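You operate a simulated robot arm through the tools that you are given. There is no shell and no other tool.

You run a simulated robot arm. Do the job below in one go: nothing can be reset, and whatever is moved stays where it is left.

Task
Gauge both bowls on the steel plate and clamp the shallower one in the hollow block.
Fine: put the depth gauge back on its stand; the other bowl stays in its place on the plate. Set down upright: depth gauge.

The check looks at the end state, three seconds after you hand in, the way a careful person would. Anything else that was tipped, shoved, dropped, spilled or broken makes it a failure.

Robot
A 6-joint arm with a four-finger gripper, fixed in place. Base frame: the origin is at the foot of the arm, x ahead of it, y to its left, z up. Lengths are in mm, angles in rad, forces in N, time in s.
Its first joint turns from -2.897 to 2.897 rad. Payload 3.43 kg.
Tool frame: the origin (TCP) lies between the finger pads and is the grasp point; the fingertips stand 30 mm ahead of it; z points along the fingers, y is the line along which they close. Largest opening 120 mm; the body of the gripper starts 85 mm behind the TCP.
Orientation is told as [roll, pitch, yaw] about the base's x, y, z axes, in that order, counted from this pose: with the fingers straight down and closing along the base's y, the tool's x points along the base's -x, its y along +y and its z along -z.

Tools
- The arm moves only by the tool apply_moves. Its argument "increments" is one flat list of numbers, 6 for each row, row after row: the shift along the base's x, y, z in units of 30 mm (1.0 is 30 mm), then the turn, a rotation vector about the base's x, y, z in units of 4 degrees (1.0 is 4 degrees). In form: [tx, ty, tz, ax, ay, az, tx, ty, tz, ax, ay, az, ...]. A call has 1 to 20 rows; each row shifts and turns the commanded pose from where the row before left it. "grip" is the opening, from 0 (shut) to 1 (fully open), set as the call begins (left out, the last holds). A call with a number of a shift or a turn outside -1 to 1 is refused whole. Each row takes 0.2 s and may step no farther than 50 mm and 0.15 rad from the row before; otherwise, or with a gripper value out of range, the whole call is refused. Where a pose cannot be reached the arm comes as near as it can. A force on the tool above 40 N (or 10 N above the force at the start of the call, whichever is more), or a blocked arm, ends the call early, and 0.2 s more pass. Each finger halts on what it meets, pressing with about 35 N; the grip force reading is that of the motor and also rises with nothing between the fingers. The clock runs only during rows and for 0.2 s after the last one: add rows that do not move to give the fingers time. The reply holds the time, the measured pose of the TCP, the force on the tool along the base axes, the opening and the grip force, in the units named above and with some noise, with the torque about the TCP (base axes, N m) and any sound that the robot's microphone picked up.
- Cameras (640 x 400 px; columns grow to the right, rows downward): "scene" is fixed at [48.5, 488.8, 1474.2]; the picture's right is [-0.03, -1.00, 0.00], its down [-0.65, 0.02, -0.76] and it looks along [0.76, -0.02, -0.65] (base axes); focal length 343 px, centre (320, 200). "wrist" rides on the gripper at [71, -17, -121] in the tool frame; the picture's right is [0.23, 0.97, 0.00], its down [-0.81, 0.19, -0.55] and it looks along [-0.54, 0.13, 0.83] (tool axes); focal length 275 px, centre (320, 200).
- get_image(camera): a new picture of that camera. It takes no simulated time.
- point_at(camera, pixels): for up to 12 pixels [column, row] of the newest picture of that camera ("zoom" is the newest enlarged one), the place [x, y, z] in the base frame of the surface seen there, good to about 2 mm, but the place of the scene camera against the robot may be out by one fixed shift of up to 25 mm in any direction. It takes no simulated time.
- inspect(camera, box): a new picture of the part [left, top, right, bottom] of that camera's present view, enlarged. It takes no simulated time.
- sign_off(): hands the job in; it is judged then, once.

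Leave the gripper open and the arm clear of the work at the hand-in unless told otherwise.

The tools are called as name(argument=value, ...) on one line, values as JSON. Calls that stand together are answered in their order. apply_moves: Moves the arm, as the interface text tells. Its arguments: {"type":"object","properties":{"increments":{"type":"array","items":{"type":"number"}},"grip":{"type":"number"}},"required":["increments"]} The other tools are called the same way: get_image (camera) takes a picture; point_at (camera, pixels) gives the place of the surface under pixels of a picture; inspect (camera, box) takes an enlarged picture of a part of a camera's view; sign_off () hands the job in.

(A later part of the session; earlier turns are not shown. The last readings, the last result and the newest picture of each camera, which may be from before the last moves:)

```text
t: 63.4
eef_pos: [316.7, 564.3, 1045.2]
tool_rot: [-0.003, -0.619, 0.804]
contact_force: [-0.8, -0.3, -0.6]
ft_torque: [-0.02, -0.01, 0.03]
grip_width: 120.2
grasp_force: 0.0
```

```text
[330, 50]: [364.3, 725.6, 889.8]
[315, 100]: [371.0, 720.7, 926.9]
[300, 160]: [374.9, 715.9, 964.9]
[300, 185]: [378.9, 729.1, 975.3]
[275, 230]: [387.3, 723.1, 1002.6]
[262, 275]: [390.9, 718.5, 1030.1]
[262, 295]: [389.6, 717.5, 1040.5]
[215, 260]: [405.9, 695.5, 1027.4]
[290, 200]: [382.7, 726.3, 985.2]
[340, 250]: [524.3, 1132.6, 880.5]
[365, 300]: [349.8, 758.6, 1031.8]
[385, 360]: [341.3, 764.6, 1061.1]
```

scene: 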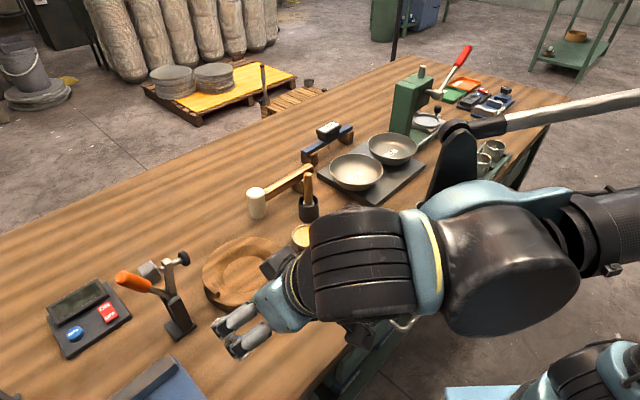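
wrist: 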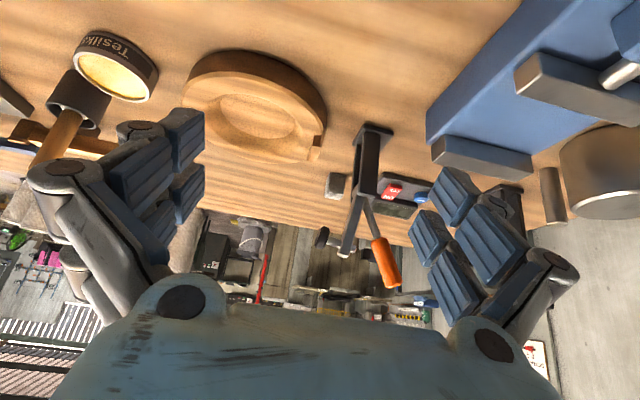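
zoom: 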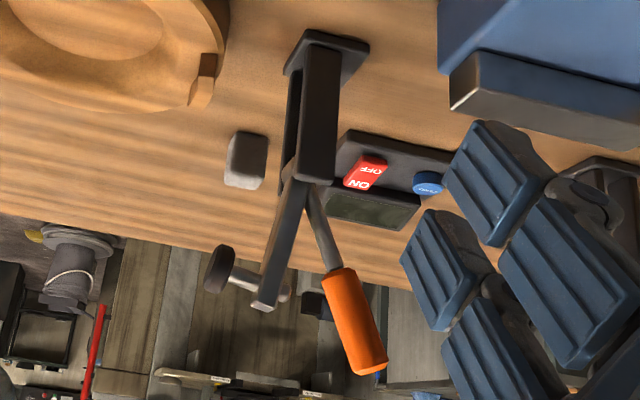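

Side profile: the pivot is near z≈976, the arm leans about 14° towards the block, and the handle leans back about 30°. Before moving off I'll enlarge the block's lip from this low view and read it.

inspect(camera="wrist", box=[180, 40, 340, 180])

point_at(camera="zoom", pixels=[[590, 310], [580, 270], [560, 300], [575, 285], [545, 330], [520, 345], [570, 330], [560, 345], [595, 285], [310, 220], [480, 320], [535, 300]])

```text
2.86 times, centred on (260, 110) of wrist
```

zoom: 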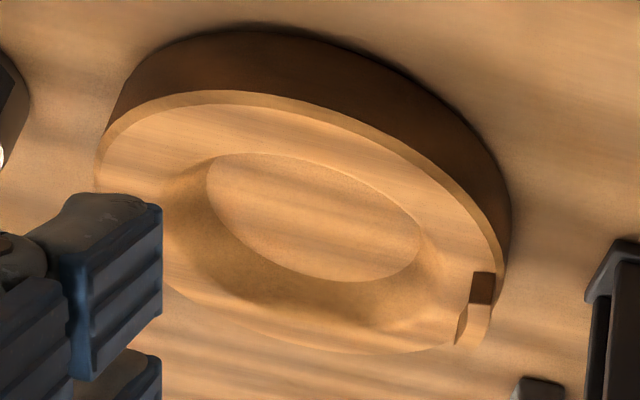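

```text
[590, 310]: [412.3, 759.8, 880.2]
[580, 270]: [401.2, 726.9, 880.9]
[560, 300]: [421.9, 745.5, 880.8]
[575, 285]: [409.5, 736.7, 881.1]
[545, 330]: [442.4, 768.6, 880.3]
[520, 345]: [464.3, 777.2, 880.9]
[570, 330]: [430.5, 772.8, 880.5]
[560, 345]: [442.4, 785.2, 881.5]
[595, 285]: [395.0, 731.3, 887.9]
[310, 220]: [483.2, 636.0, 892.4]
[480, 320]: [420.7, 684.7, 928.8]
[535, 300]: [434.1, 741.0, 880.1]
```

point_at(camera="zoom", pixels=[[475, 285], [492, 285], [474, 300], [490, 302], [470, 310], [468, 330], [460, 340], [475, 340], [486, 325], [488, 310], [462, 325], [472, 345]])

inspect(camera="scene", box=[190, 230, 300, 320])

```text
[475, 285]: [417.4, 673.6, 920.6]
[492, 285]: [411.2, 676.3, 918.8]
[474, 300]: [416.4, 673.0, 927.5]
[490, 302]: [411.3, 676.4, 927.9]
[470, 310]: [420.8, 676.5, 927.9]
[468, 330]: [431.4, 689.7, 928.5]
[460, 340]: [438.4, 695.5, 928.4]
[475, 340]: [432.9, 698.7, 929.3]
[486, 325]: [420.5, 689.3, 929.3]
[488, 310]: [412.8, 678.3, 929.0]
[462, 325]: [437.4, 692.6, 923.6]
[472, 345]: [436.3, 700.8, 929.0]
```

```text
4.44 times, centred on (245, 275) of scene
```

zoom: 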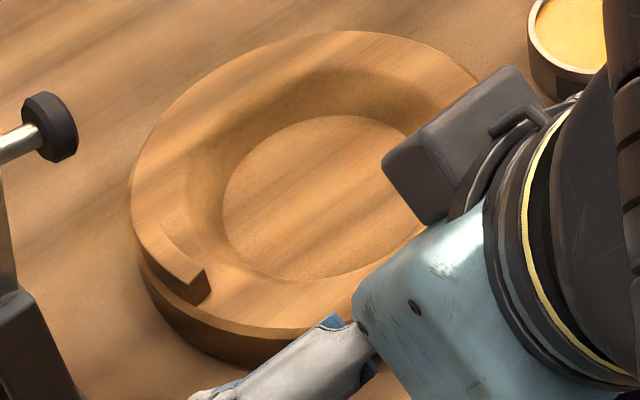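

Lip: radius 75–81, az 124–150°, top z≈928.5. Working the clamp geometry, the pivot is about 139 mm from the block centre at z≈970, and the arm is 70 mm long. With the arm horizontal, the pad lands at radius ≈69, right on a seated bowl's rim. Next I'll straighten the tool, rise, and go over U7 to measure its wall profile for the grip.

apply_moves(increments=[0, 0, 0.48, -0.7, 0.68, 0, 0, 0, 0.48, -0.7, 0.68, 0, 0, 0, 0.48, -0.7, 0.68, 0, 0, 0, 0.48, -0.7, 0.68, 0, 0, 0, 0.48, -0.7, 0.68, 0, 0, 0, 0.48, -0.7, 0.68, 0, 0, 0, 0.48, -0.7, 0.68, 0, 0, 0, 0.48, -0.7, 0.68, 0, 0, 0, 0.48, -0.7, 0.68, 0, 0, 0, 0, 0, 0, 0])

apply_moves(increments=[0.85, -0.6, 0, 0, 0, -0.95, 0.85, -0.6, 0, 0, 0, -0.95, 0.85, -0.6, 0, 0, 0, -0.95, 0.85, -0.6, 0, 0, 0, -0.95, 0.85, -0.6, 0, 0, 0, -0.95, 0.85, -0.6, 0, 0, 0, -0.95, 0.85, -0.6, 0, 0, 0, -0.95, 0.85, -0.6, 0, 0, 0, -0.95, 0.85, -0.6, 0, 0, 0, -0.95, 0.85, -0.6, 0, 0, 0, -0.95, 0.85, -0.6, 0, 0, 0, -0.95, 0.85, -0.6, 0, 0, 0, -0.95, 0, 0, 0, 0, 0, 0])

get_image(camera="wrist")

```text
t: 65.6
eef_pos: [316.1, 565.3, 1176.7]
tool_rot: [-0.002, -0.004, 0.803]
contact_force: [0.2, -1.2, 0.4]
ft_torque: [0.02, 0.0, 0.01]
grip_width: 119.9
grasp_force: 0.0
```

```text
t: 68.4
eef_pos: [624.1, 348.7, 1174.4]
tool_rot: [-0.001, -0.004, 0.007]
contact_force: [-0.5, 0.5, 0.2]
ft_torque: [-0.02, -0.03, -0.05]
grip_width: 119.9
grasp_force: 0.2
```

```text
taken
```

wrist: 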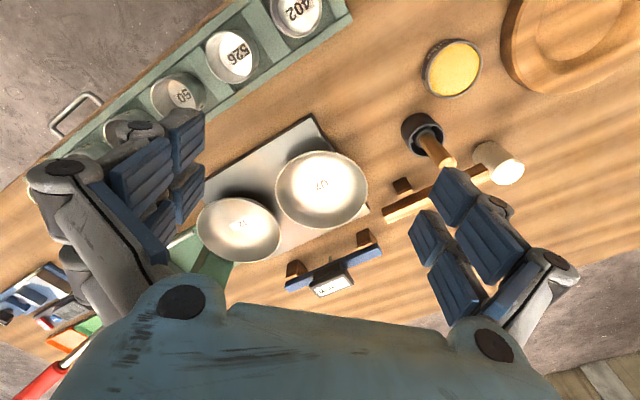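

U7 is at about (322,190). I'll enlarge it and sample points from the centre out to the rim.

inspect(camera="wrist", box=[262, 140, 382, 240])

point_at(camera="zoom", pixels=[[320, 200], [340, 240], [350, 255], [360, 270], [368, 285], [376, 298], [384, 310], [390, 320], [396, 330], [400, 338], [405, 346], [410, 355]])

point_at(camera="zoom", pixels=[[320, 160], [320, 130], [320, 110], [320, 95], [320, 85], [320, 75], [320, 65], [320, 58], [320, 50], [250, 200], [200, 200], [170, 200]])

```text
4.00 times, centred on (322, 190) of wrist
```

zoom: 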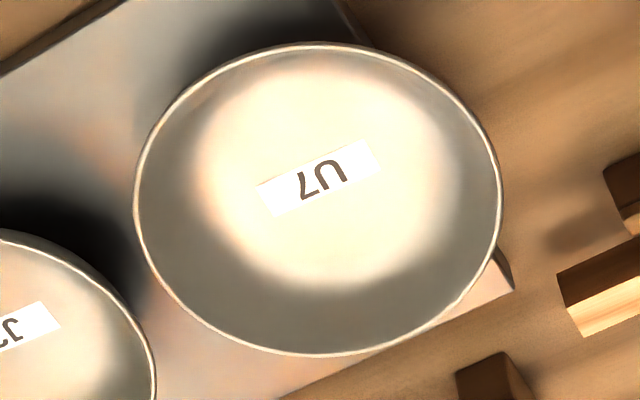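

```text
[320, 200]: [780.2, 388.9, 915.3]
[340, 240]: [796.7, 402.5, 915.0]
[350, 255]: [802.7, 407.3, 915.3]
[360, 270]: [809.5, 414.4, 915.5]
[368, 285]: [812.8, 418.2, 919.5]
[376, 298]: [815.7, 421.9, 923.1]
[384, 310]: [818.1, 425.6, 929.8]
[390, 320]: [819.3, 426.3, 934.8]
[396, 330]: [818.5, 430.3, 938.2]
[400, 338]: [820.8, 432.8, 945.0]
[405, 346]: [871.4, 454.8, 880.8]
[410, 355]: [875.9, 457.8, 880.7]
```

```text
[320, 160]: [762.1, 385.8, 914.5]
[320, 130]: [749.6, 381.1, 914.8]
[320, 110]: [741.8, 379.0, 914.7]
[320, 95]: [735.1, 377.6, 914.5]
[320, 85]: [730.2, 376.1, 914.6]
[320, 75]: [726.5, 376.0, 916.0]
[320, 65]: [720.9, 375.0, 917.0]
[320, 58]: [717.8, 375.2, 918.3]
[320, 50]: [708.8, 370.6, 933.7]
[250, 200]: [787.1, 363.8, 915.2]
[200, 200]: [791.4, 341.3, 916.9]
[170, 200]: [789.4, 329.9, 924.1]
```

U7's inner wall near the rim leans about 23° from vertical and its flat floor is at z≈915. For a firm, level hold I'll grip the rim on the side at 45° from the bowl centre, facing away from J2. The tool will tilt about 22° so the fingers lie along the wall. First I'll move above that side and turn to yaw −45°, then tilt.

apply_moves(increments=[0.63, 0.325, -0.1, 0, 0, -0.946, 0.63, 0.325, -0.1, 0, 0, -0.946, 0.63, 0.325, -0.1, 0, 0, -0.946, 0.63, 0.325, -0.1, 0, 0, -0.946, 0.63, 0.325, -0.1, 0, 0, -0.946, 0.63, 0.325, -0.1, 0, 0, -0.946, 0.63, 0.325, -0.1, 0, 0, -0.946, 0.63, 0.325, -0.1, 0, 0, -0.946, 0.63, 0.325, -0.1, 0, 0, -0.946, 0.63, 0.325, -0.1, 0, 0, -0.946, 0.63, 0.325, -0.1, 0, 0, -0.946, 0.63, 0.325, -0.1, 0, 0, -0.946, 0, 0, 0, -0.65, 0.65, 0, 0, 0, 0, -0.65, 0.65, 0, 0, 0, 0, -0.65, 0.65, 0, 0, 0, 0, -0.65, 0.65, 0, 0, 0, 0, -0.65, 0.65, 0, 0, 0, 0, -0.65, 0.65, 0, 0, 0, 0, 0, 0, 0], grip=0.33)

get_image(camera="wrist")

get_image(camera="scene")

```text
t: 72.4
eef_pos: [850.5, 466.4, 1138.1]
tool_rot: [-0.388, -0.003, -0.782]
contact_force: [0.2, 0.6, 0.3]
ft_torque: [0.01, -0.02, 0.02]
grip_width: 39.7
grasp_force: 0.1
```

```text
taken
```

wrist: 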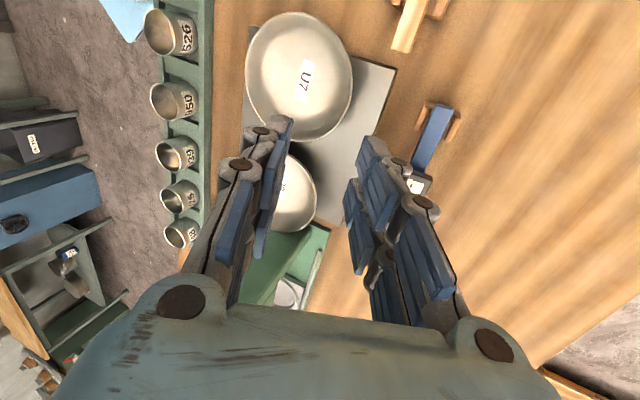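

```text
taken
```

scene: 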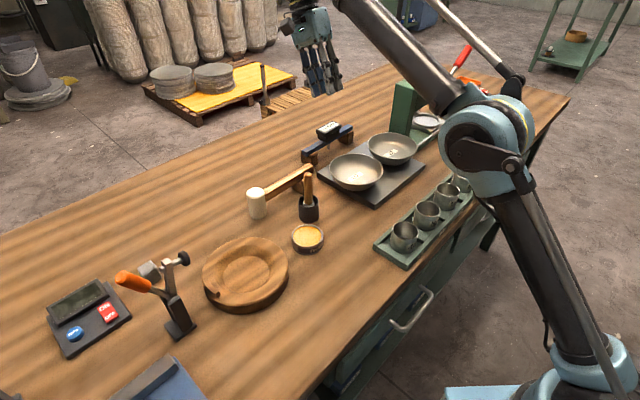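

The tilt is 22.2° as wanted. I'll come down to the pre-grasp point, 50 mm back along the finger direction from the rim.

apply_moves(increments=[-0.086, -0.088, -0.755, 0, 0, 0, -0.086, -0.088, -0.755, 0, 0, 0, -0.086, -0.088, -0.755, 0, 0, 0, -0.086, -0.088, -0.755, 0, 0, 0, -0.086, -0.088, -0.755, 0, 0, 0, -0.086, -0.088, -0.755, 0, 0, 0, 0, 0, 0, 0, 0, 0])

get_image(camera="wrist")

inspect(camera="scene", box=[290, 70, 430, 200])

```text
t: 74.0
eef_pos: [834.0, 449.7, 1001.5]
tool_rot: [-0.389, -0.001, -0.782]
contact_force: [-0.2, 0.9, -0.6]
ft_torque: [-0.04, 0.01, 0.01]
grip_width: 39.5
grasp_force: 0.0
```

```text
taken
```

wrist: 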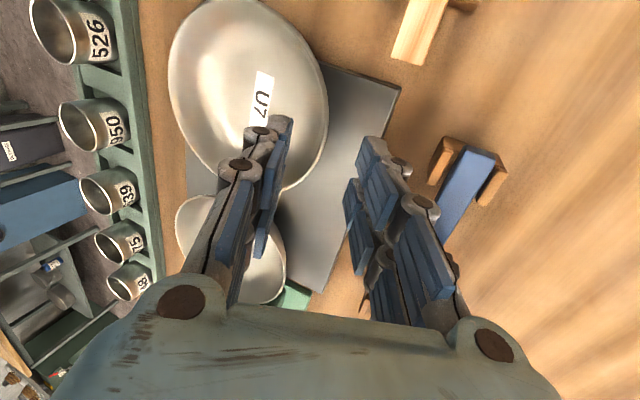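

```text
3.08 times, centred on (360, 135) of scene
```

zoom: 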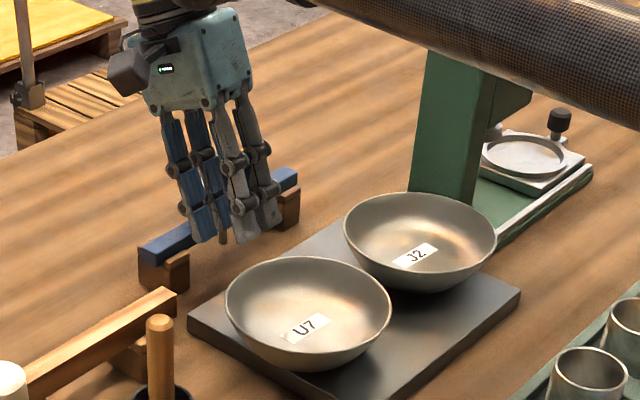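

By my geometry the rim's grip point should be at pixel (322,142), and the picture shows the rim edge right there, between the fingers. I'll advance 30 mm along the finger direction and check again.

apply_moves(increments=[-0.08, -0.082, -0.304, 0, 0, 0, -0.08, -0.082, -0.304, 0, 0, 0, -0.08, -0.082, -0.304, 0, 0, 0, 0, 0, 0, 0, 0, 0])

get_image(camera="wrist")

inspect(camera="scene", box=[300, 90, 420, 200])

```text
t: 75.0
eef_pos: [827.0, 444.2, 974.3]
tool_rot: [-0.388, -0.003, -0.781]
contact_force: [-0.8, -0.8, 0.5]
ft_torque: [0.03, 0.0, 0.02]
grip_width: 39.5
grasp_force: 0.0
```

```text
taken
```

wrist: 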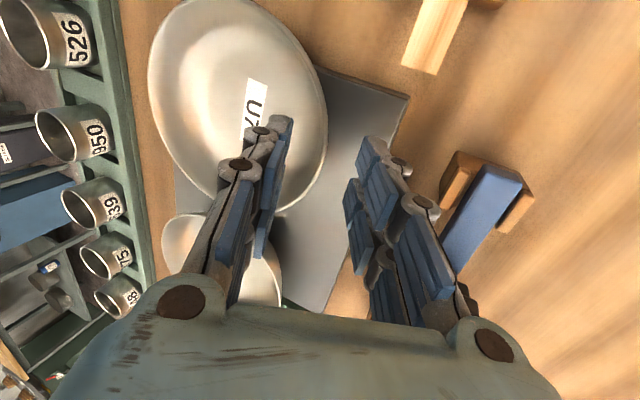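

```text
3.64 times, centred on (360, 145) of scene
```

zoom: 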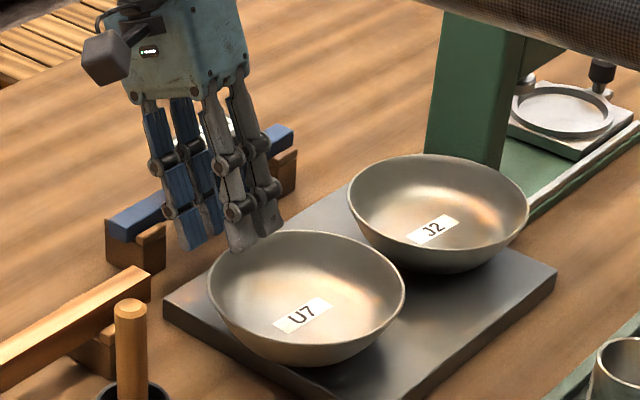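

The inner finger is over the bowl interior, the outer finger is outside, and the rim lies between them. I'll finish the advance.

apply_moves(increments=[-0.085, -0.1, -0.305, 0, 0, 0, -0.085, -0.1, -0.305, 0, 0, 0, 0, 0, 0, 0, 0, 0])

get_image(camera="wrist")

inspect(camera="scene", box=[300, 90, 420, 200])

```text
t: 75.8
eef_pos: [821.9, 437.2, 955.7]
tool_rot: [-0.391, -0.004, -0.782]
contact_force: [0.2, -0.5, 0.6]
ft_torque: [0.04, -0.02, 0.01]
grip_width: 39.8
grasp_force: 0.1
```

```text
taken
```

wrist: 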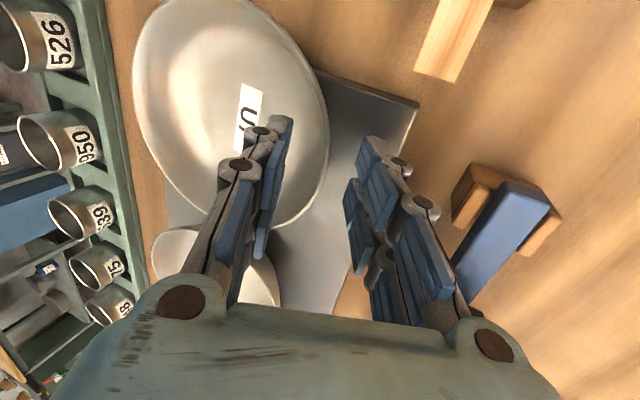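

```text
3.64 times, centred on (360, 145) of scene
```

zoom: 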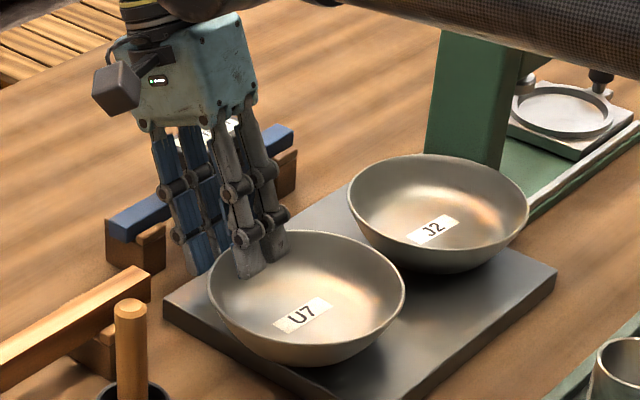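

The rim is centred between the fingers. I'll close to 12 mm first, then onto the rim.

apply_moves(increments=[0, 0, 0, 0, 0, 0, 0, 0, 0, 0, 0, 0], grip=0.1)

inspect(camera="wrist", box=[220, 80, 420, 260])

inspect(camera="scene", box=[310, 110, 410, 200])

```text
t: 76.4
eef_pos: [821.2, 437.1, 956.5]
tool_rot: [-0.389, -0.005, -0.781]
contact_force: [-0.6, -0.9, 0.7]
ft_torque: [0.01, 0.01, 0.0]
grip_width: 12.5
grasp_force: 0.1
```

```text
2.22 times, centred on (320, 170) of wrist
```

zoom: 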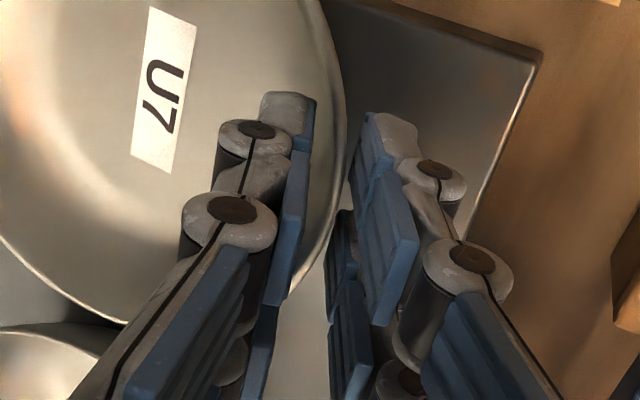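

```text
4.44 times, centred on (360, 155) of scene
```

zoom: 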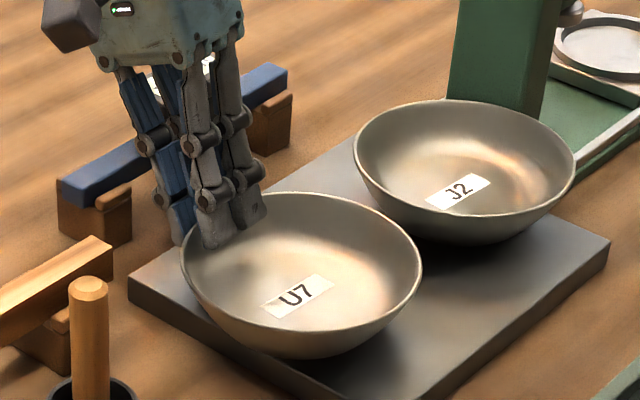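

No contact at 12.5 mm and the rim is between the pads. Now I'll close fully.

apply_moves(increments=[0, 0, 0, 0, 0, 0, 0, 0, 0, 0, 0, 0, 0, 0, 0, 0, 0, 0], grip=0)

inspect(camera="scene", box=[310, 110, 410, 200])

```text
t: 77.2
eef_pos: [821.6, 437.2, 955.7]
tool_rot: [-0.388, -0.005, -0.783]
contact_force: [-0.6, 0.2, 4.8]
ft_torque: [-0.46, 0.29, -0.13]
grip_width: 7.1
grasp_force: 34.9
```

```text
4.44 times, centred on (360, 155) of scene
```

zoom: 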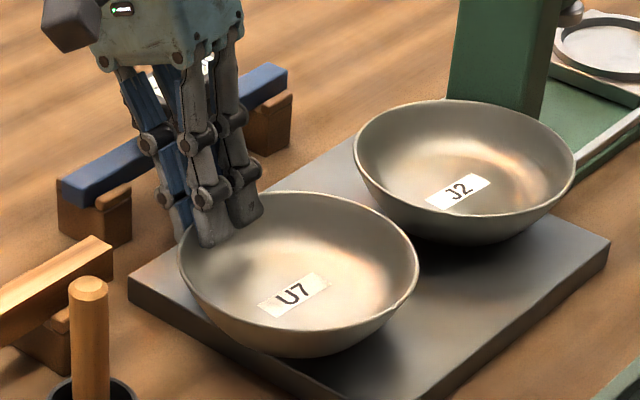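

Gripped at 7.1 mm with 35 N. I'll lift 12 mm slowly and see if the bowl stays level.

apply_moves(increments=[0, 0, 0.1, 0, 0, 0, 0, 0, 0.15, 0, 0, 0, 0, 0, 0.15, 0, 0, 0, 0, 0, 0, 0, 0, 0])

inspect(camera="scene", box=[310, 110, 410, 200])

get_image(camera="wrist")

```text
t: 78.2
eef_pos: [822.0, 438.2, 968.3]
tool_rot: [-0.39, -0.003, -0.782]
contact_force: [-0.2, -0.9, 0.2]
ft_torque: [-0.08, 0.05, -0.02]
grip_width: 6.0
grasp_force: 34.3
```

```text
4.44 times, centred on (360, 155) of scene
```

zoom: 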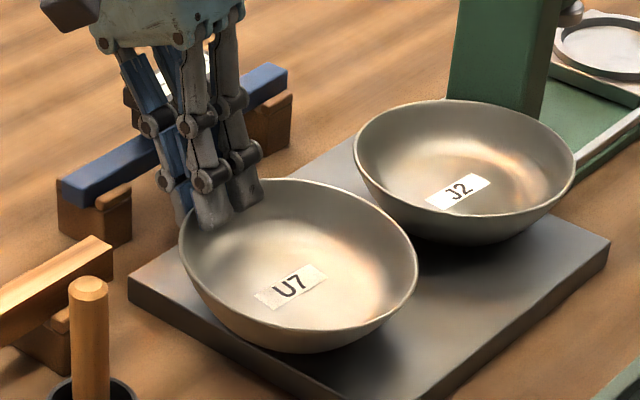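

```text
taken
```

wrist: 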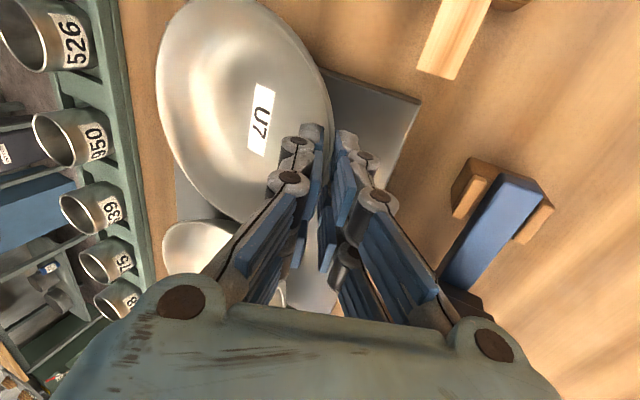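

The bowl appears to have tilted a little, with the far side staying low. I'll measure rim heights around the bowl.

inspect(camera="wrist", box=[140, 0, 360, 240])

point_at(camera="wrist", pixels=[[158, 80], [170, 130], [190, 170], [215, 203], [333, 110], [328, 80], [310, 45], [280, 15], [242, 135], [178, 22], [162, 110], [235, 218]])

point_at(camera="scene", pixels=[[329, 163], [382, 176], [360, 151], [345, 188], [369, 186], [358, 177]])

```text
1.67 times, centred on (250, 120) of wrist
```

zoom: 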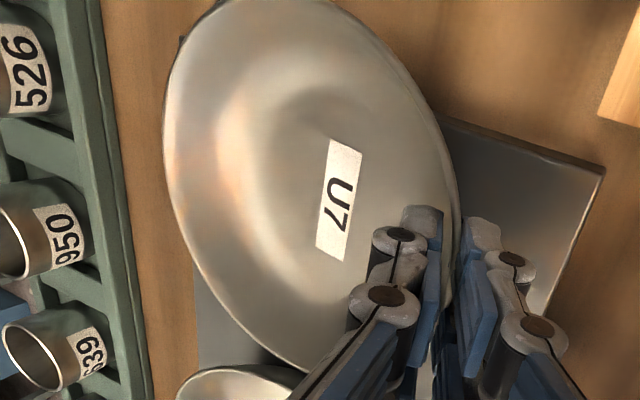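

```text
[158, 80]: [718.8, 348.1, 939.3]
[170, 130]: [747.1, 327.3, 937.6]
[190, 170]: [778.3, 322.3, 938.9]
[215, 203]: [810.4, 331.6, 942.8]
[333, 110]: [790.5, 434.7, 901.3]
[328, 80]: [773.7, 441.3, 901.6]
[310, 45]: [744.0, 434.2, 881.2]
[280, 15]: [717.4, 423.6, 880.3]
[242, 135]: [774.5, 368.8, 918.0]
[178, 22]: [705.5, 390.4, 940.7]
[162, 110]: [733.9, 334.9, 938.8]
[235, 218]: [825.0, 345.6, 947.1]
```

```text
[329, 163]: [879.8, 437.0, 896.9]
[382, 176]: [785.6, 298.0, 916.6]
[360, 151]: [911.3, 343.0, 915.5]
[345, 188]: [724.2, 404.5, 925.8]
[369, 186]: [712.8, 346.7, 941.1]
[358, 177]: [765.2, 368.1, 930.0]
```

The far rim stays at z≈938 while the grip side is up about 12 mm: roughly 7° of tilt about the base edge. The wall leans more than my fingers do. I'll set it back down, open, tilt the tool to about 30°, and grip again.

apply_moves(increments=[0, 0, -0.15, 0, 0, 0, 0, 0, -0.15, 0, 0, 0, 0, 0, -0.1, 0, 0, 0, 0, 0, 0, 0, 0, 0])

apply_moves(increments=[0, 0, 0, 0, 0, 0, 0, 0, 0, 0, 0, 0, 0, 0, 0, 0, 0, 0], grip=0.33)

inspect(camera="scene", box=[310, 110, 410, 200])

get_image(camera="wrist")

```text
t: 79.2
eef_pos: [822.3, 437.0, 956.7]
tool_rot: [-0.388, -0.003, -0.783]
contact_force: [1.3, 4.2, 10.2]
ft_torque: [-0.54, -0.05, 0.13]
grip_width: 6.8
grasp_force: 35.2
```

```text
t: 80.0
eef_pos: [821.4, 436.3, 956.2]
tool_rot: [-0.389, -0.006, -0.782]
contact_force: [0.6, -0.4, 0.1]
ft_torque: [0.02, 0.01, -0.03]
grip_width: 39.6
grasp_force: 0.0
```

```text
4.44 times, centred on (360, 155) of scene
```

zoom: 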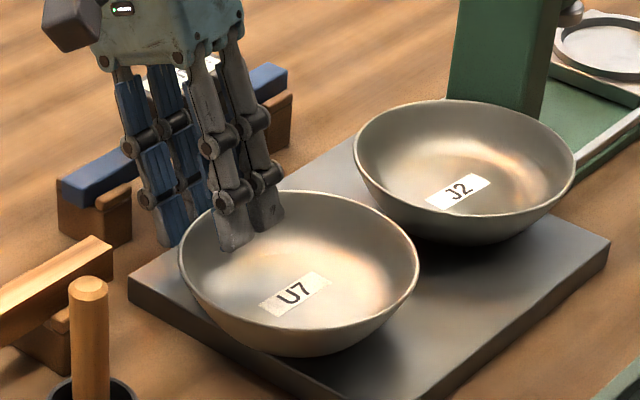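

```text
taken
```

wrist: 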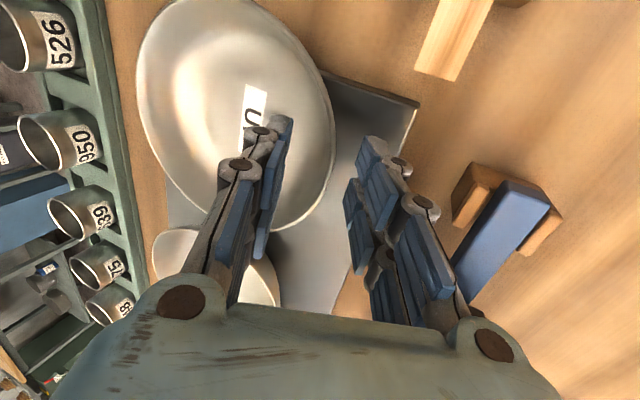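

The bowl is level on the plate again, shifted a few millimetres. I'll re-measure its rim to find the new centre.

point_at(camera="wrist", pixels=[[138, 70], [142, 105], [158, 145], [180, 182], [210, 213], [240, 227], [333, 120], [331, 100], [325, 80], [312, 55], [295, 32], [330, 160]])

inspect(camera="wrist", box=[120, 0, 360, 240])

```text
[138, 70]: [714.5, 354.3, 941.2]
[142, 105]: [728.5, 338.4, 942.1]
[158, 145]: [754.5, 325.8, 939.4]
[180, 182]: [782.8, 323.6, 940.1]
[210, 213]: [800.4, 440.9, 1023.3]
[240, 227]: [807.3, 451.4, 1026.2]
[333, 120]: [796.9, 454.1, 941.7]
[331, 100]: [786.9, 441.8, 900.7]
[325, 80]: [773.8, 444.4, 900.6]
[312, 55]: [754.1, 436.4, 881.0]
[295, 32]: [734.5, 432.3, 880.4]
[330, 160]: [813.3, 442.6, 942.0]
```

```text
1.67 times, centred on (240, 120) of wrist
```

zoom: 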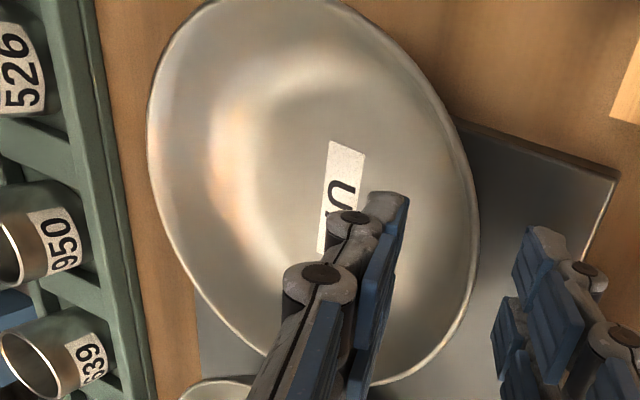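

New centre is about (774, 389.5). I'll shift the TCP outward 7 mm and add 8° of tilt, fingers still open and straddling the rim.

apply_moves(increments=[0.06, 0.065, 0, -0.48, 0.48, 0, 0.06, 0.065, -0.03, -0.48, 0.48, 0, 0.055, 0.06, -0.03, -0.48, 0.48, 0, 0, 0, 0, 0, 0, 0])

get_image(camera="wrist")

inspect(camera="scene", box=[310, 110, 410, 200])

```text
t: 81.0
eef_pos: [830.1, 440.8, 955.9]
tool_rot: [-0.448, -0.013, -0.777]
contact_force: [0.5, 0.1, -0.4]
ft_torque: [0.03, 0.05, -0.01]
grip_width: 39.4
grasp_force: 0.0
out of reach, approached as far as the arm can: row 3
```

```text
taken
```

wrist: 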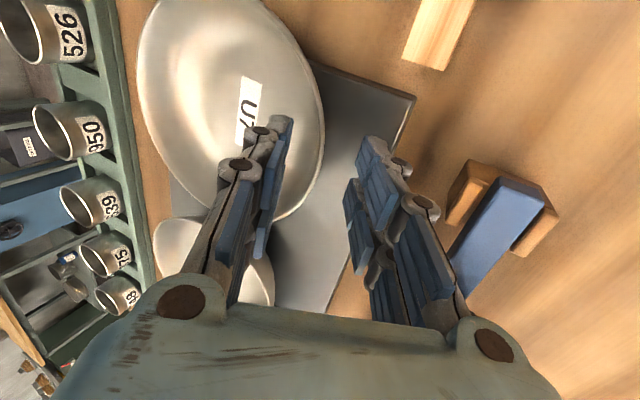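

```text
4.44 times, centred on (360, 155) of scene
```

zoom: 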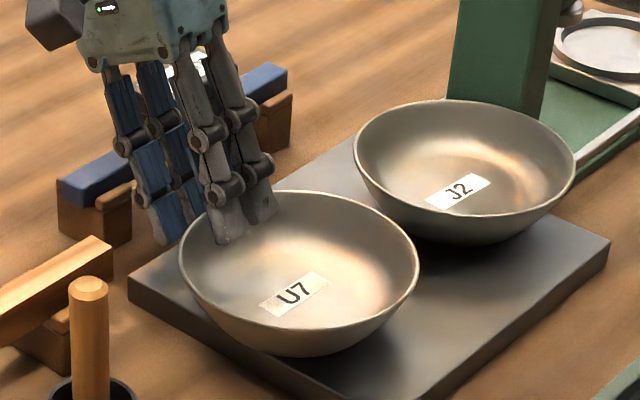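

Out of reach there: at this radius the arm can't tilt past about 26°. Gripping U7 on its +y side, at 90° from centre, keeps the wrist closer in. I'll back out along the finger direction and rise.

apply_moves(increments=[0.13, 0.13, 0.4, 0, 0, 0, 0.15, 0.15, 0.5, 0, 0, 0, 0.15, 0.15, 0.6, 0, 0, 0, 0, 0, 0.8, 0, 0, 0, 0, 0, 0.8, 0, 0, 0, 0, 0, 0, 0, 0, 0])

get_image(camera="wrist")

```text
t: 82.4
eef_pos: [841.9, 453.2, 1048.3]
tool_rot: [-0.446, -0.013, -0.776]
contact_force: [-0.2, 0.5, 0.2]
ft_torque: [-0.01, -0.01, 0.01]
grip_width: 39.9
grasp_force: 0.0
```

```text
taken
```

wrist: 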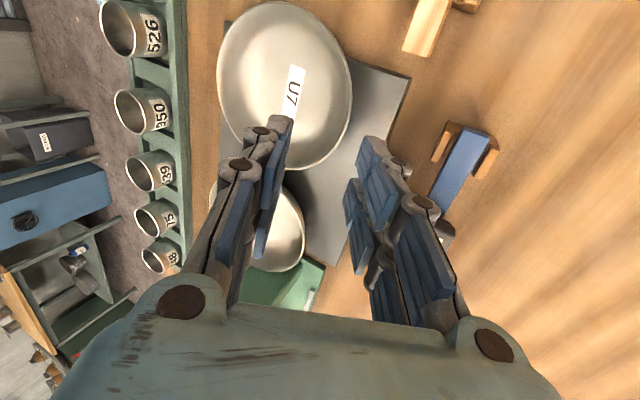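

Clear of everything. Now I'll turn +44.5° so the lean points to +y, move over the +y side of U7, and bring the tilt to 30°.

apply_moves(increments=[-0.19, 0.144, 0.03, 0, 0, 0.926, -0.19, 0.144, 0.03, 0, 0, 0.926, -0.19, 0.144, 0.03, 0, 0, 0.926, -0.19, 0.144, 0.03, 0, 0, 0.926, -0.19, 0.144, 0.03, 0, 0, 0.926, -0.19, 0.144, 0.03, 0, 0, 0.926, -0.19, 0.144, 0.03, 0, 0, 0.926, -0.19, 0.144, 0.03, 0, 0, 0.926, -0.19, 0.144, 0.03, 0, 0, 0.926, -0.19, 0.144, 0.03, 0, 0, 0.926, -0.19, 0.144, 0.03, 0, 0, 0.926, -0.19, 0.144, 0.03, 0, 0, 0.926, 0, 0, 0, -0.56, 0.1, 0, 0, 0, 0, -0.56, 0.1, 0, 0, 0, 0, 0, 0, 0])

get_image(camera="wrist")

get_image(camera="scene")

```text
t: 85.6
eef_pos: [773.9, 505.5, 1058.1]
tool_rot: [-0.523, 0.003, -0.002]
contact_force: [0.1, 0.6, 0.2]
ft_torque: [0.03, -0.02, -0.01]
grip_width: 39.6
grasp_force: 0.2
```

```text
taken
```

wrist: 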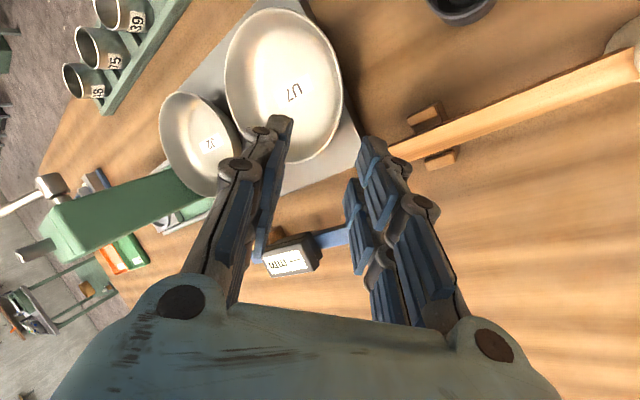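

```text
taken
```

scene: 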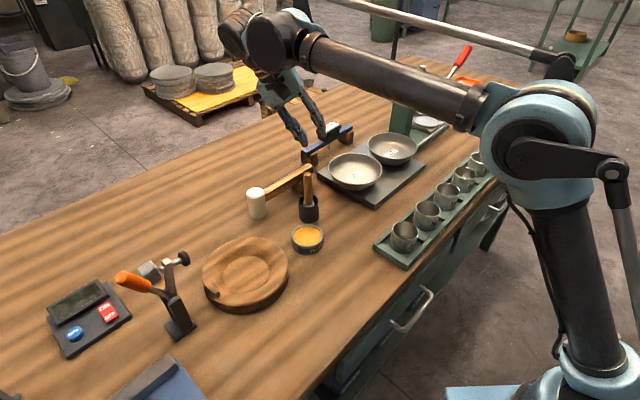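

Orientation is right: tilt 30°, yaw 0. I'll re-measure the U7 rim and the mallet handle's end, which is close to the outer finger's path.

point_at(camera="wrist", pixels=[[226, 70], [232, 110], [240, 40], [280, 12], [310, 25], [342, 90], [330, 140], [310, 160], [392, 152], [420, 118], [440, 160], [412, 150]])

inspect(camera="wrist", box=[210, 0, 450, 180])

```text
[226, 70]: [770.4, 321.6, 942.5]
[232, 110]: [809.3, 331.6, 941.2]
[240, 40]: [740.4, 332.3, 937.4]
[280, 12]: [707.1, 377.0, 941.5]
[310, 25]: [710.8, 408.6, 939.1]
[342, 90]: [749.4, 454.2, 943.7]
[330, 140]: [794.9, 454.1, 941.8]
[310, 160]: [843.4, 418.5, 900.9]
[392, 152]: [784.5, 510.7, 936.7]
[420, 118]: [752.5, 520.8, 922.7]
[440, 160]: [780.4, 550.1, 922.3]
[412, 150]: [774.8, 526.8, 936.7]
```

```text
2.22 times, centred on (330, 90) of wrist
```

zoom: 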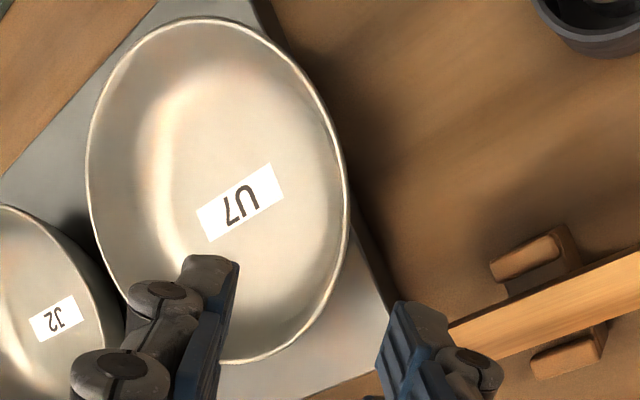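

U7's centre is now (773.5, 389.8). The mallet's handle end is at about (785,508), so I'll grip at 70° from the bowl centre instead. That leaves about 25–30 mm to both the mallet and the gauge rest. I'll go to the pre-grasp point there.

apply_moves(increments=[0.236, -0.117, -0.3, 0, 0, -1, 0.236, -0.117, -0.3, 0, 0, -1, 0.236, -0.117, -0.3, 0, 0, -1, 0.236, -0.117, -0.4, 0, 0, -1, 0.236, -0.117, -0.42, 0, 0, -1, 0, 0, 0, 0, 0, 0], grip=0.22)

get_image(camera="wrist")

inspect(camera="scene", box=[280, 80, 420, 200])

```text
t: 87.0
eef_pos: [810.8, 485.4, 1006.7]
tool_rot: [-0.494, -0.009, -0.346]
contact_force: [0.2, -0.5, -0.7]
ft_torque: [0.04, 0.01, 0.0]
grip_width: 26.1
grasp_force: 0.0
out of reach, approached as far as the arm can: row 5
```

```text
taken
```

wrist: 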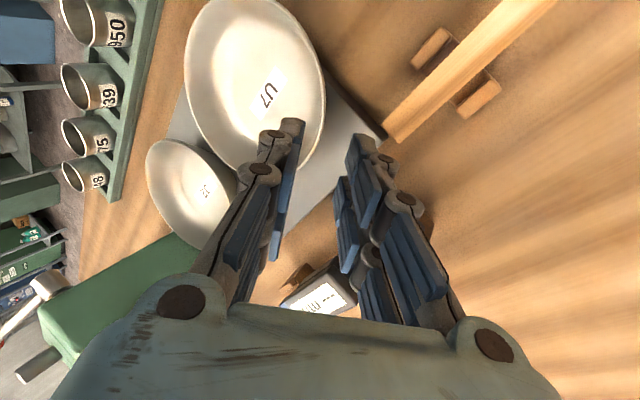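

```text
3.33 times, centred on (350, 140) of scene
```

zoom: 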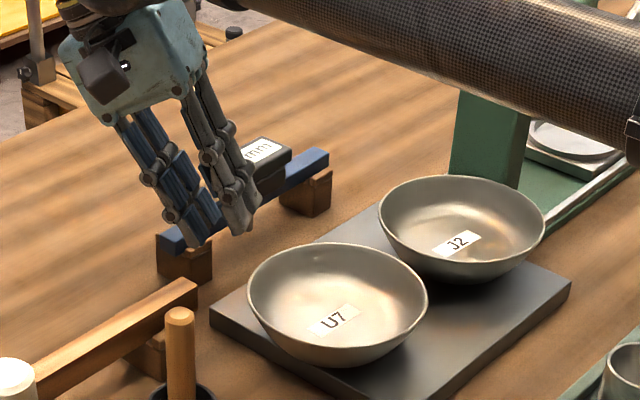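

The last row hit the reach limit only because the pre-grasp point is farther out; the final point is well inside reach. I'll move closer along the finger direction and restore the full 30° tilt.

apply_moves(increments=[-0.11, -0.19, -0.44, 0, 0, 0, -0.11, -0.19, -0.44, -0.35, 0.26, 0, 0, 0, 0, 0, 0, 0])

get_image(camera="wrist")

inspect(camera="scene", box=[290, 90, 410, 200])

```text
t: 87.8
eef_pos: [814.1, 464.9, 980.7]
tool_rot: [-0.503, -0.011, -0.34]
contact_force: [-0.5, -0.1, -0.8]
ft_torque: [0.01, 0.02, -0.02]
grip_width: 26.4
grasp_force: 0.1
out of reach, approached as far as the arm can: row 1, 2
```

```text
taken
```

wrist: 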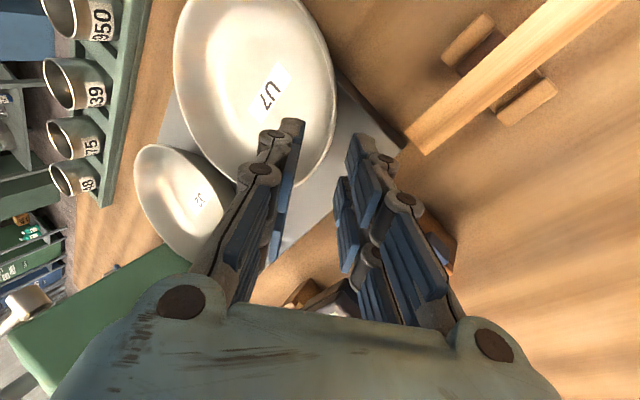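

```text
3.64 times, centred on (350, 145) of scene
```

zoom: 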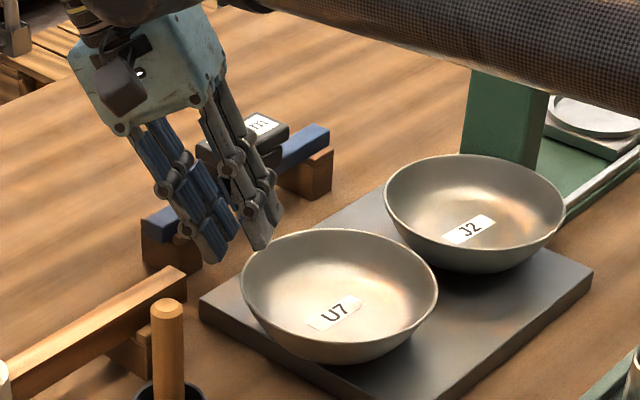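

Still limited: it seems to be a wrist limit on leaning back towards the base. The earlier +y side pose (lean at 90°) was fine, so I'll use that side. First I'll measure the mallet handle's end exactly, since it sits close to that path.

point_at(camera="wrist", pixels=[[408, 130], [426, 152], [420, 140], [440, 115], [460, 130], [495, 112], [525, 100], [458, 48], [480, 25], [432, 150], [445, 140], [412, 122]])

inspect(camera="scene", box=[230, 130, 350, 230])

```text
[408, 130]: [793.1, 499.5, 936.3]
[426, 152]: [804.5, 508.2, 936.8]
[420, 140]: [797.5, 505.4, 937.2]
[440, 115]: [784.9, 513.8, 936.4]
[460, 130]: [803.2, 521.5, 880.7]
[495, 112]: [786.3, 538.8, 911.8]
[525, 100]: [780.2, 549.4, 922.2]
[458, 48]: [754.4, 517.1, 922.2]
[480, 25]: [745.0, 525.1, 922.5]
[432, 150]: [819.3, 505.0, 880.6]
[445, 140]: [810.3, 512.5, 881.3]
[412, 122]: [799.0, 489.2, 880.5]
```

```text
4.00 times, centred on (290, 180) of scene
```

zoom: 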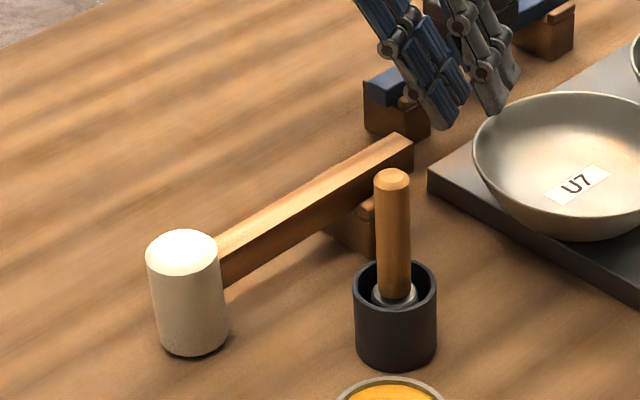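

The handle end spans x 793–805, y 499–508, and it runs off at about 137°. Gripping at about 105° from the bowl centre gives 20+ mm clearance all round. I'll check the pestle's height, since the camera housing would pass near it.

point_at(camera="zoom", pixels=[[392, 178], [392, 230], [395, 280], [370, 275], [425, 275], [183, 245], [185, 330]])

```text
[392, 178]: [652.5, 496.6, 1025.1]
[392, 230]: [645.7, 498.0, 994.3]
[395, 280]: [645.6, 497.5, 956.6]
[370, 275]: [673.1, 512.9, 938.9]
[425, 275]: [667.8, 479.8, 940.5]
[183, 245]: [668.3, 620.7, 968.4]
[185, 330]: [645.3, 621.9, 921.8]
```

Pestle top is about (652,514,1010), and the camera housing will stay over 50 mm above it. I'll lift away first, then turn so the lean is at 98° and go to the new pre-grasp area.

apply_moves(increments=[0, 0, 0.7, 0, 0, 0, 0, 0, 0.8, 0, 0, 0, -0.22, 0.12, 0.04, 0, 0, 0.86, -0.22, 0.12, 0.04, 0, 0, 0.86, -0.22, 0.12, 0.04, 0, 0, 0.86, -0.22, 0.12, 0.04, 0, 0, 0.86, -0.22, 0.12, 0.04, 0, 0, 0.86, -0.22, 0.12, 0.04, 0, 0, 0.86, -0.22, 0.12, 0.04, 0, 0, 0.86, -0.22, 0.12, 0.04, 0, 0, 0.86, 0, 0, 0, 0, 0, 0])

get_image(camera="wrist")

```text
t: 90.2
eef_pos: [761.4, 494.8, 1034.9]
tool_rot: [-0.502, -0.012, 0.141]
contact_force: [0.0, -0.4, -0.1]
ft_torque: [0.0, 0.0, -0.01]
grip_width: 26.7
grasp_force: 0.1
```

```text
taken
```

wrist: 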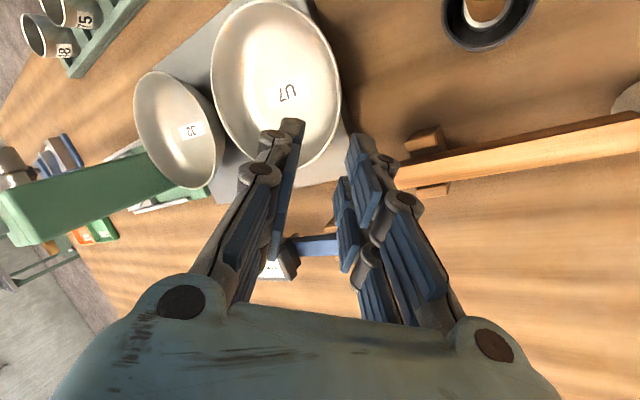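

Good. I'll trim the tilt to about 31° and descend to the pre-grasp point at about (760, 488, 998).

apply_moves(increments=[-0.03, -0.107, -0.62, -0.58, 0.09, 0, -0.03, -0.107, -0.62, 0, 0, 0, 0, 0, 0, 0, 0, 0])

get_image(camera="wrist")

inspect(camera="scene", box=[270, 90, 400, 210])

```text
t: 91.0
eef_pos: [757.6, 489.6, 998.2]
tool_rot: [-0.541, 0.002, 0.142]
contact_force: [-0.8, -0.2, 0.8]
ft_torque: [-0.02, -0.01, 0.02]
grip_width: 26.4
grasp_force: 0.0
```

```text
taken
```

wrist: 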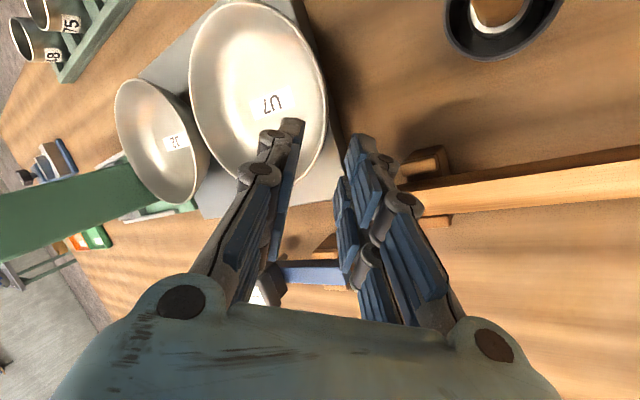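

```text
3.33 times, centred on (335, 150) of scene
```

zoom: 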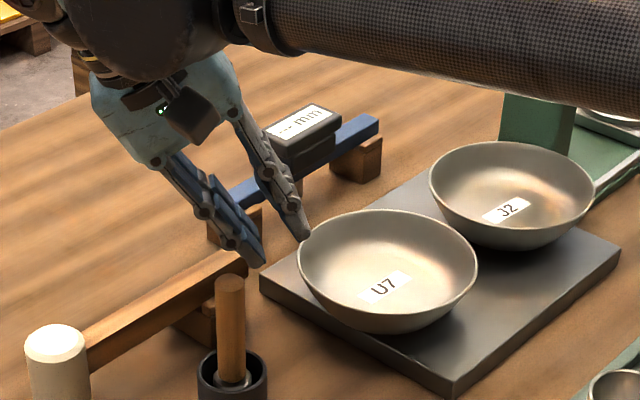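

The fingers point along the wall at the rim. I'll advance 30 mm along the finger direction, then check.

apply_moves(increments=[0.04, -0.255, -0.43, 0, 0, 0, 0.04, -0.255, -0.43, 0, 0, 0, 0, 0, 0, 0, 0, 0])

get_image(camera="wrist")

inspect(camera="scene", box=[290, 110, 390, 200])

```text
t: 91.8
eef_pos: [760.5, 472.9, 971.2]
tool_rot: [-0.542, 0.002, 0.141]
contact_force: [0.5, 0.2, 0.5]
ft_torque: [0.01, -0.03, 0.04]
grip_width: 26.2
grasp_force: 0.0
```

```text
taken
```

wrist: 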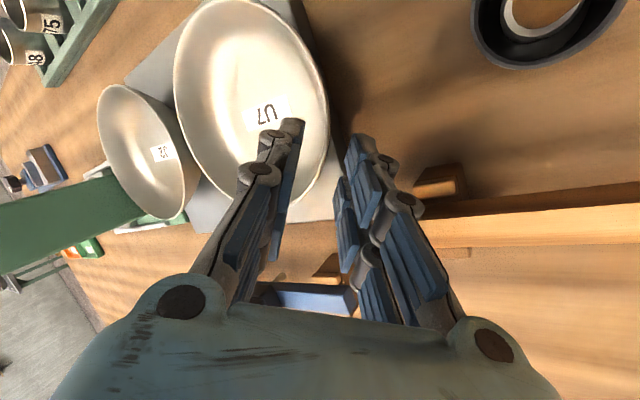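

```text
4.44 times, centred on (340, 155) of scene
```

zoom: 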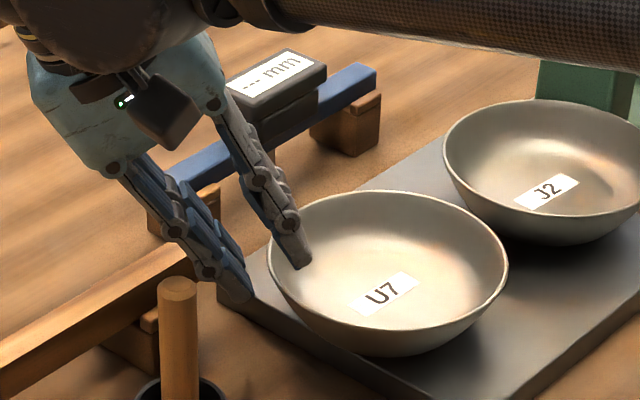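

The rim is centred between the fingers. I'll make the final advance.

apply_moves(increments=[0.03, -0.165, -0.295, 0, 0, 0, 0.03, -0.165, -0.295, 0, 0, 0, 0, 0, 0, 0, 0, 0])

get_image(camera="wrist")

inspect(camera="scene", box=[290, 110, 390, 200])

```text
t: 92.6
eef_pos: [763.0, 461.4, 953.3]
tool_rot: [-0.542, 0.003, 0.142]
contact_force: [0.4, 0.0, 0.0]
ft_torque: [-0.02, 0.0, 0.0]
grip_width: 26.7
grasp_force: 0.1
```

```text
taken
```

wrist: 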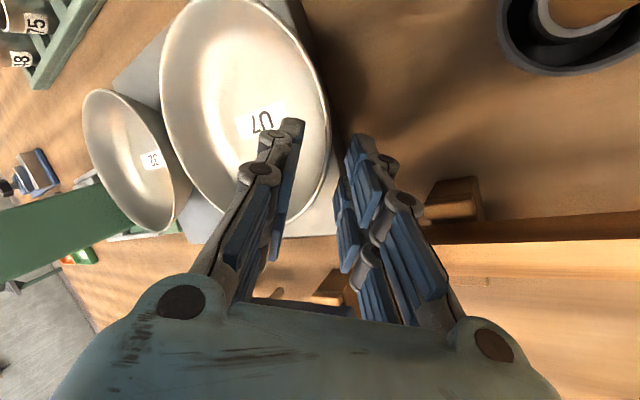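

```text
4.44 times, centred on (340, 155) of scene
```

zoom: 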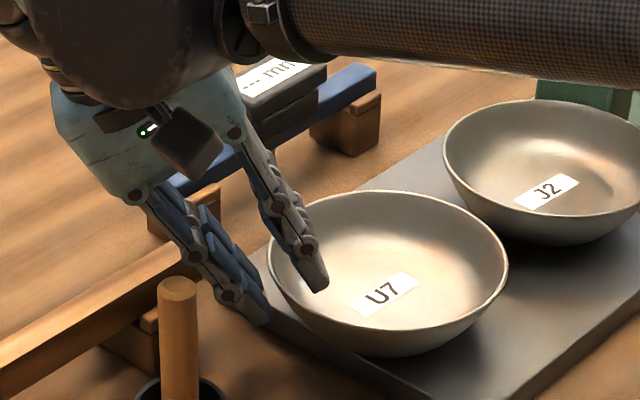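

In position, no contact forces. I'll close to about 11 mm, then fully.

apply_moves(increments=[0, 0, 0, 0, 0, 0, 0, 0, 0, 0, 0, 0], grip=0.09)

apply_moves(increments=[0, 0, 0, 0, 0, 0, 0, 0, 0, 0, 0, 0, 0, 0, 0, 0, 0, 0], grip=0)

inspect(camera="scene", box=[290, 110, 390, 200])

```text
t: 93.2
eef_pos: [762.4, 462.8, 954.1]
tool_rot: [-0.54, 0.002, 0.142]
contact_force: [-0.2, -0.5, 0.9]
ft_torque: [-0.02, -0.01, 0.01]
grip_width: 10.9
grasp_force: 0.8
```

```text
t: 94.0
eef_pos: [762.5, 462.7, 953.5]
tool_rot: [-0.541, 0.002, 0.141]
contact_force: [1.4, -0.8, 4.0]
ft_torque: [-0.23, -0.27, 0.06]
grip_width: 7.8
grasp_force: 35.1
```

```text
4.44 times, centred on (340, 155) of scene
```

zoom: 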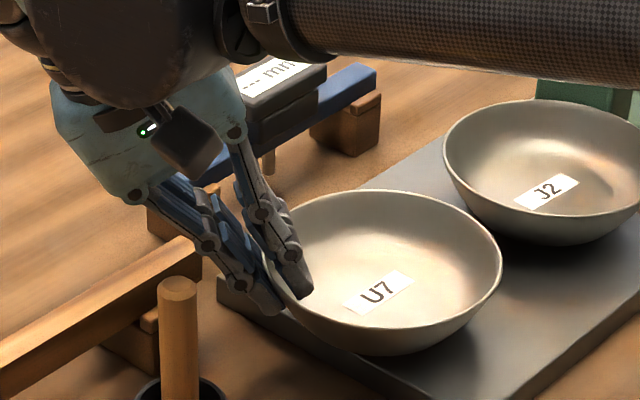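

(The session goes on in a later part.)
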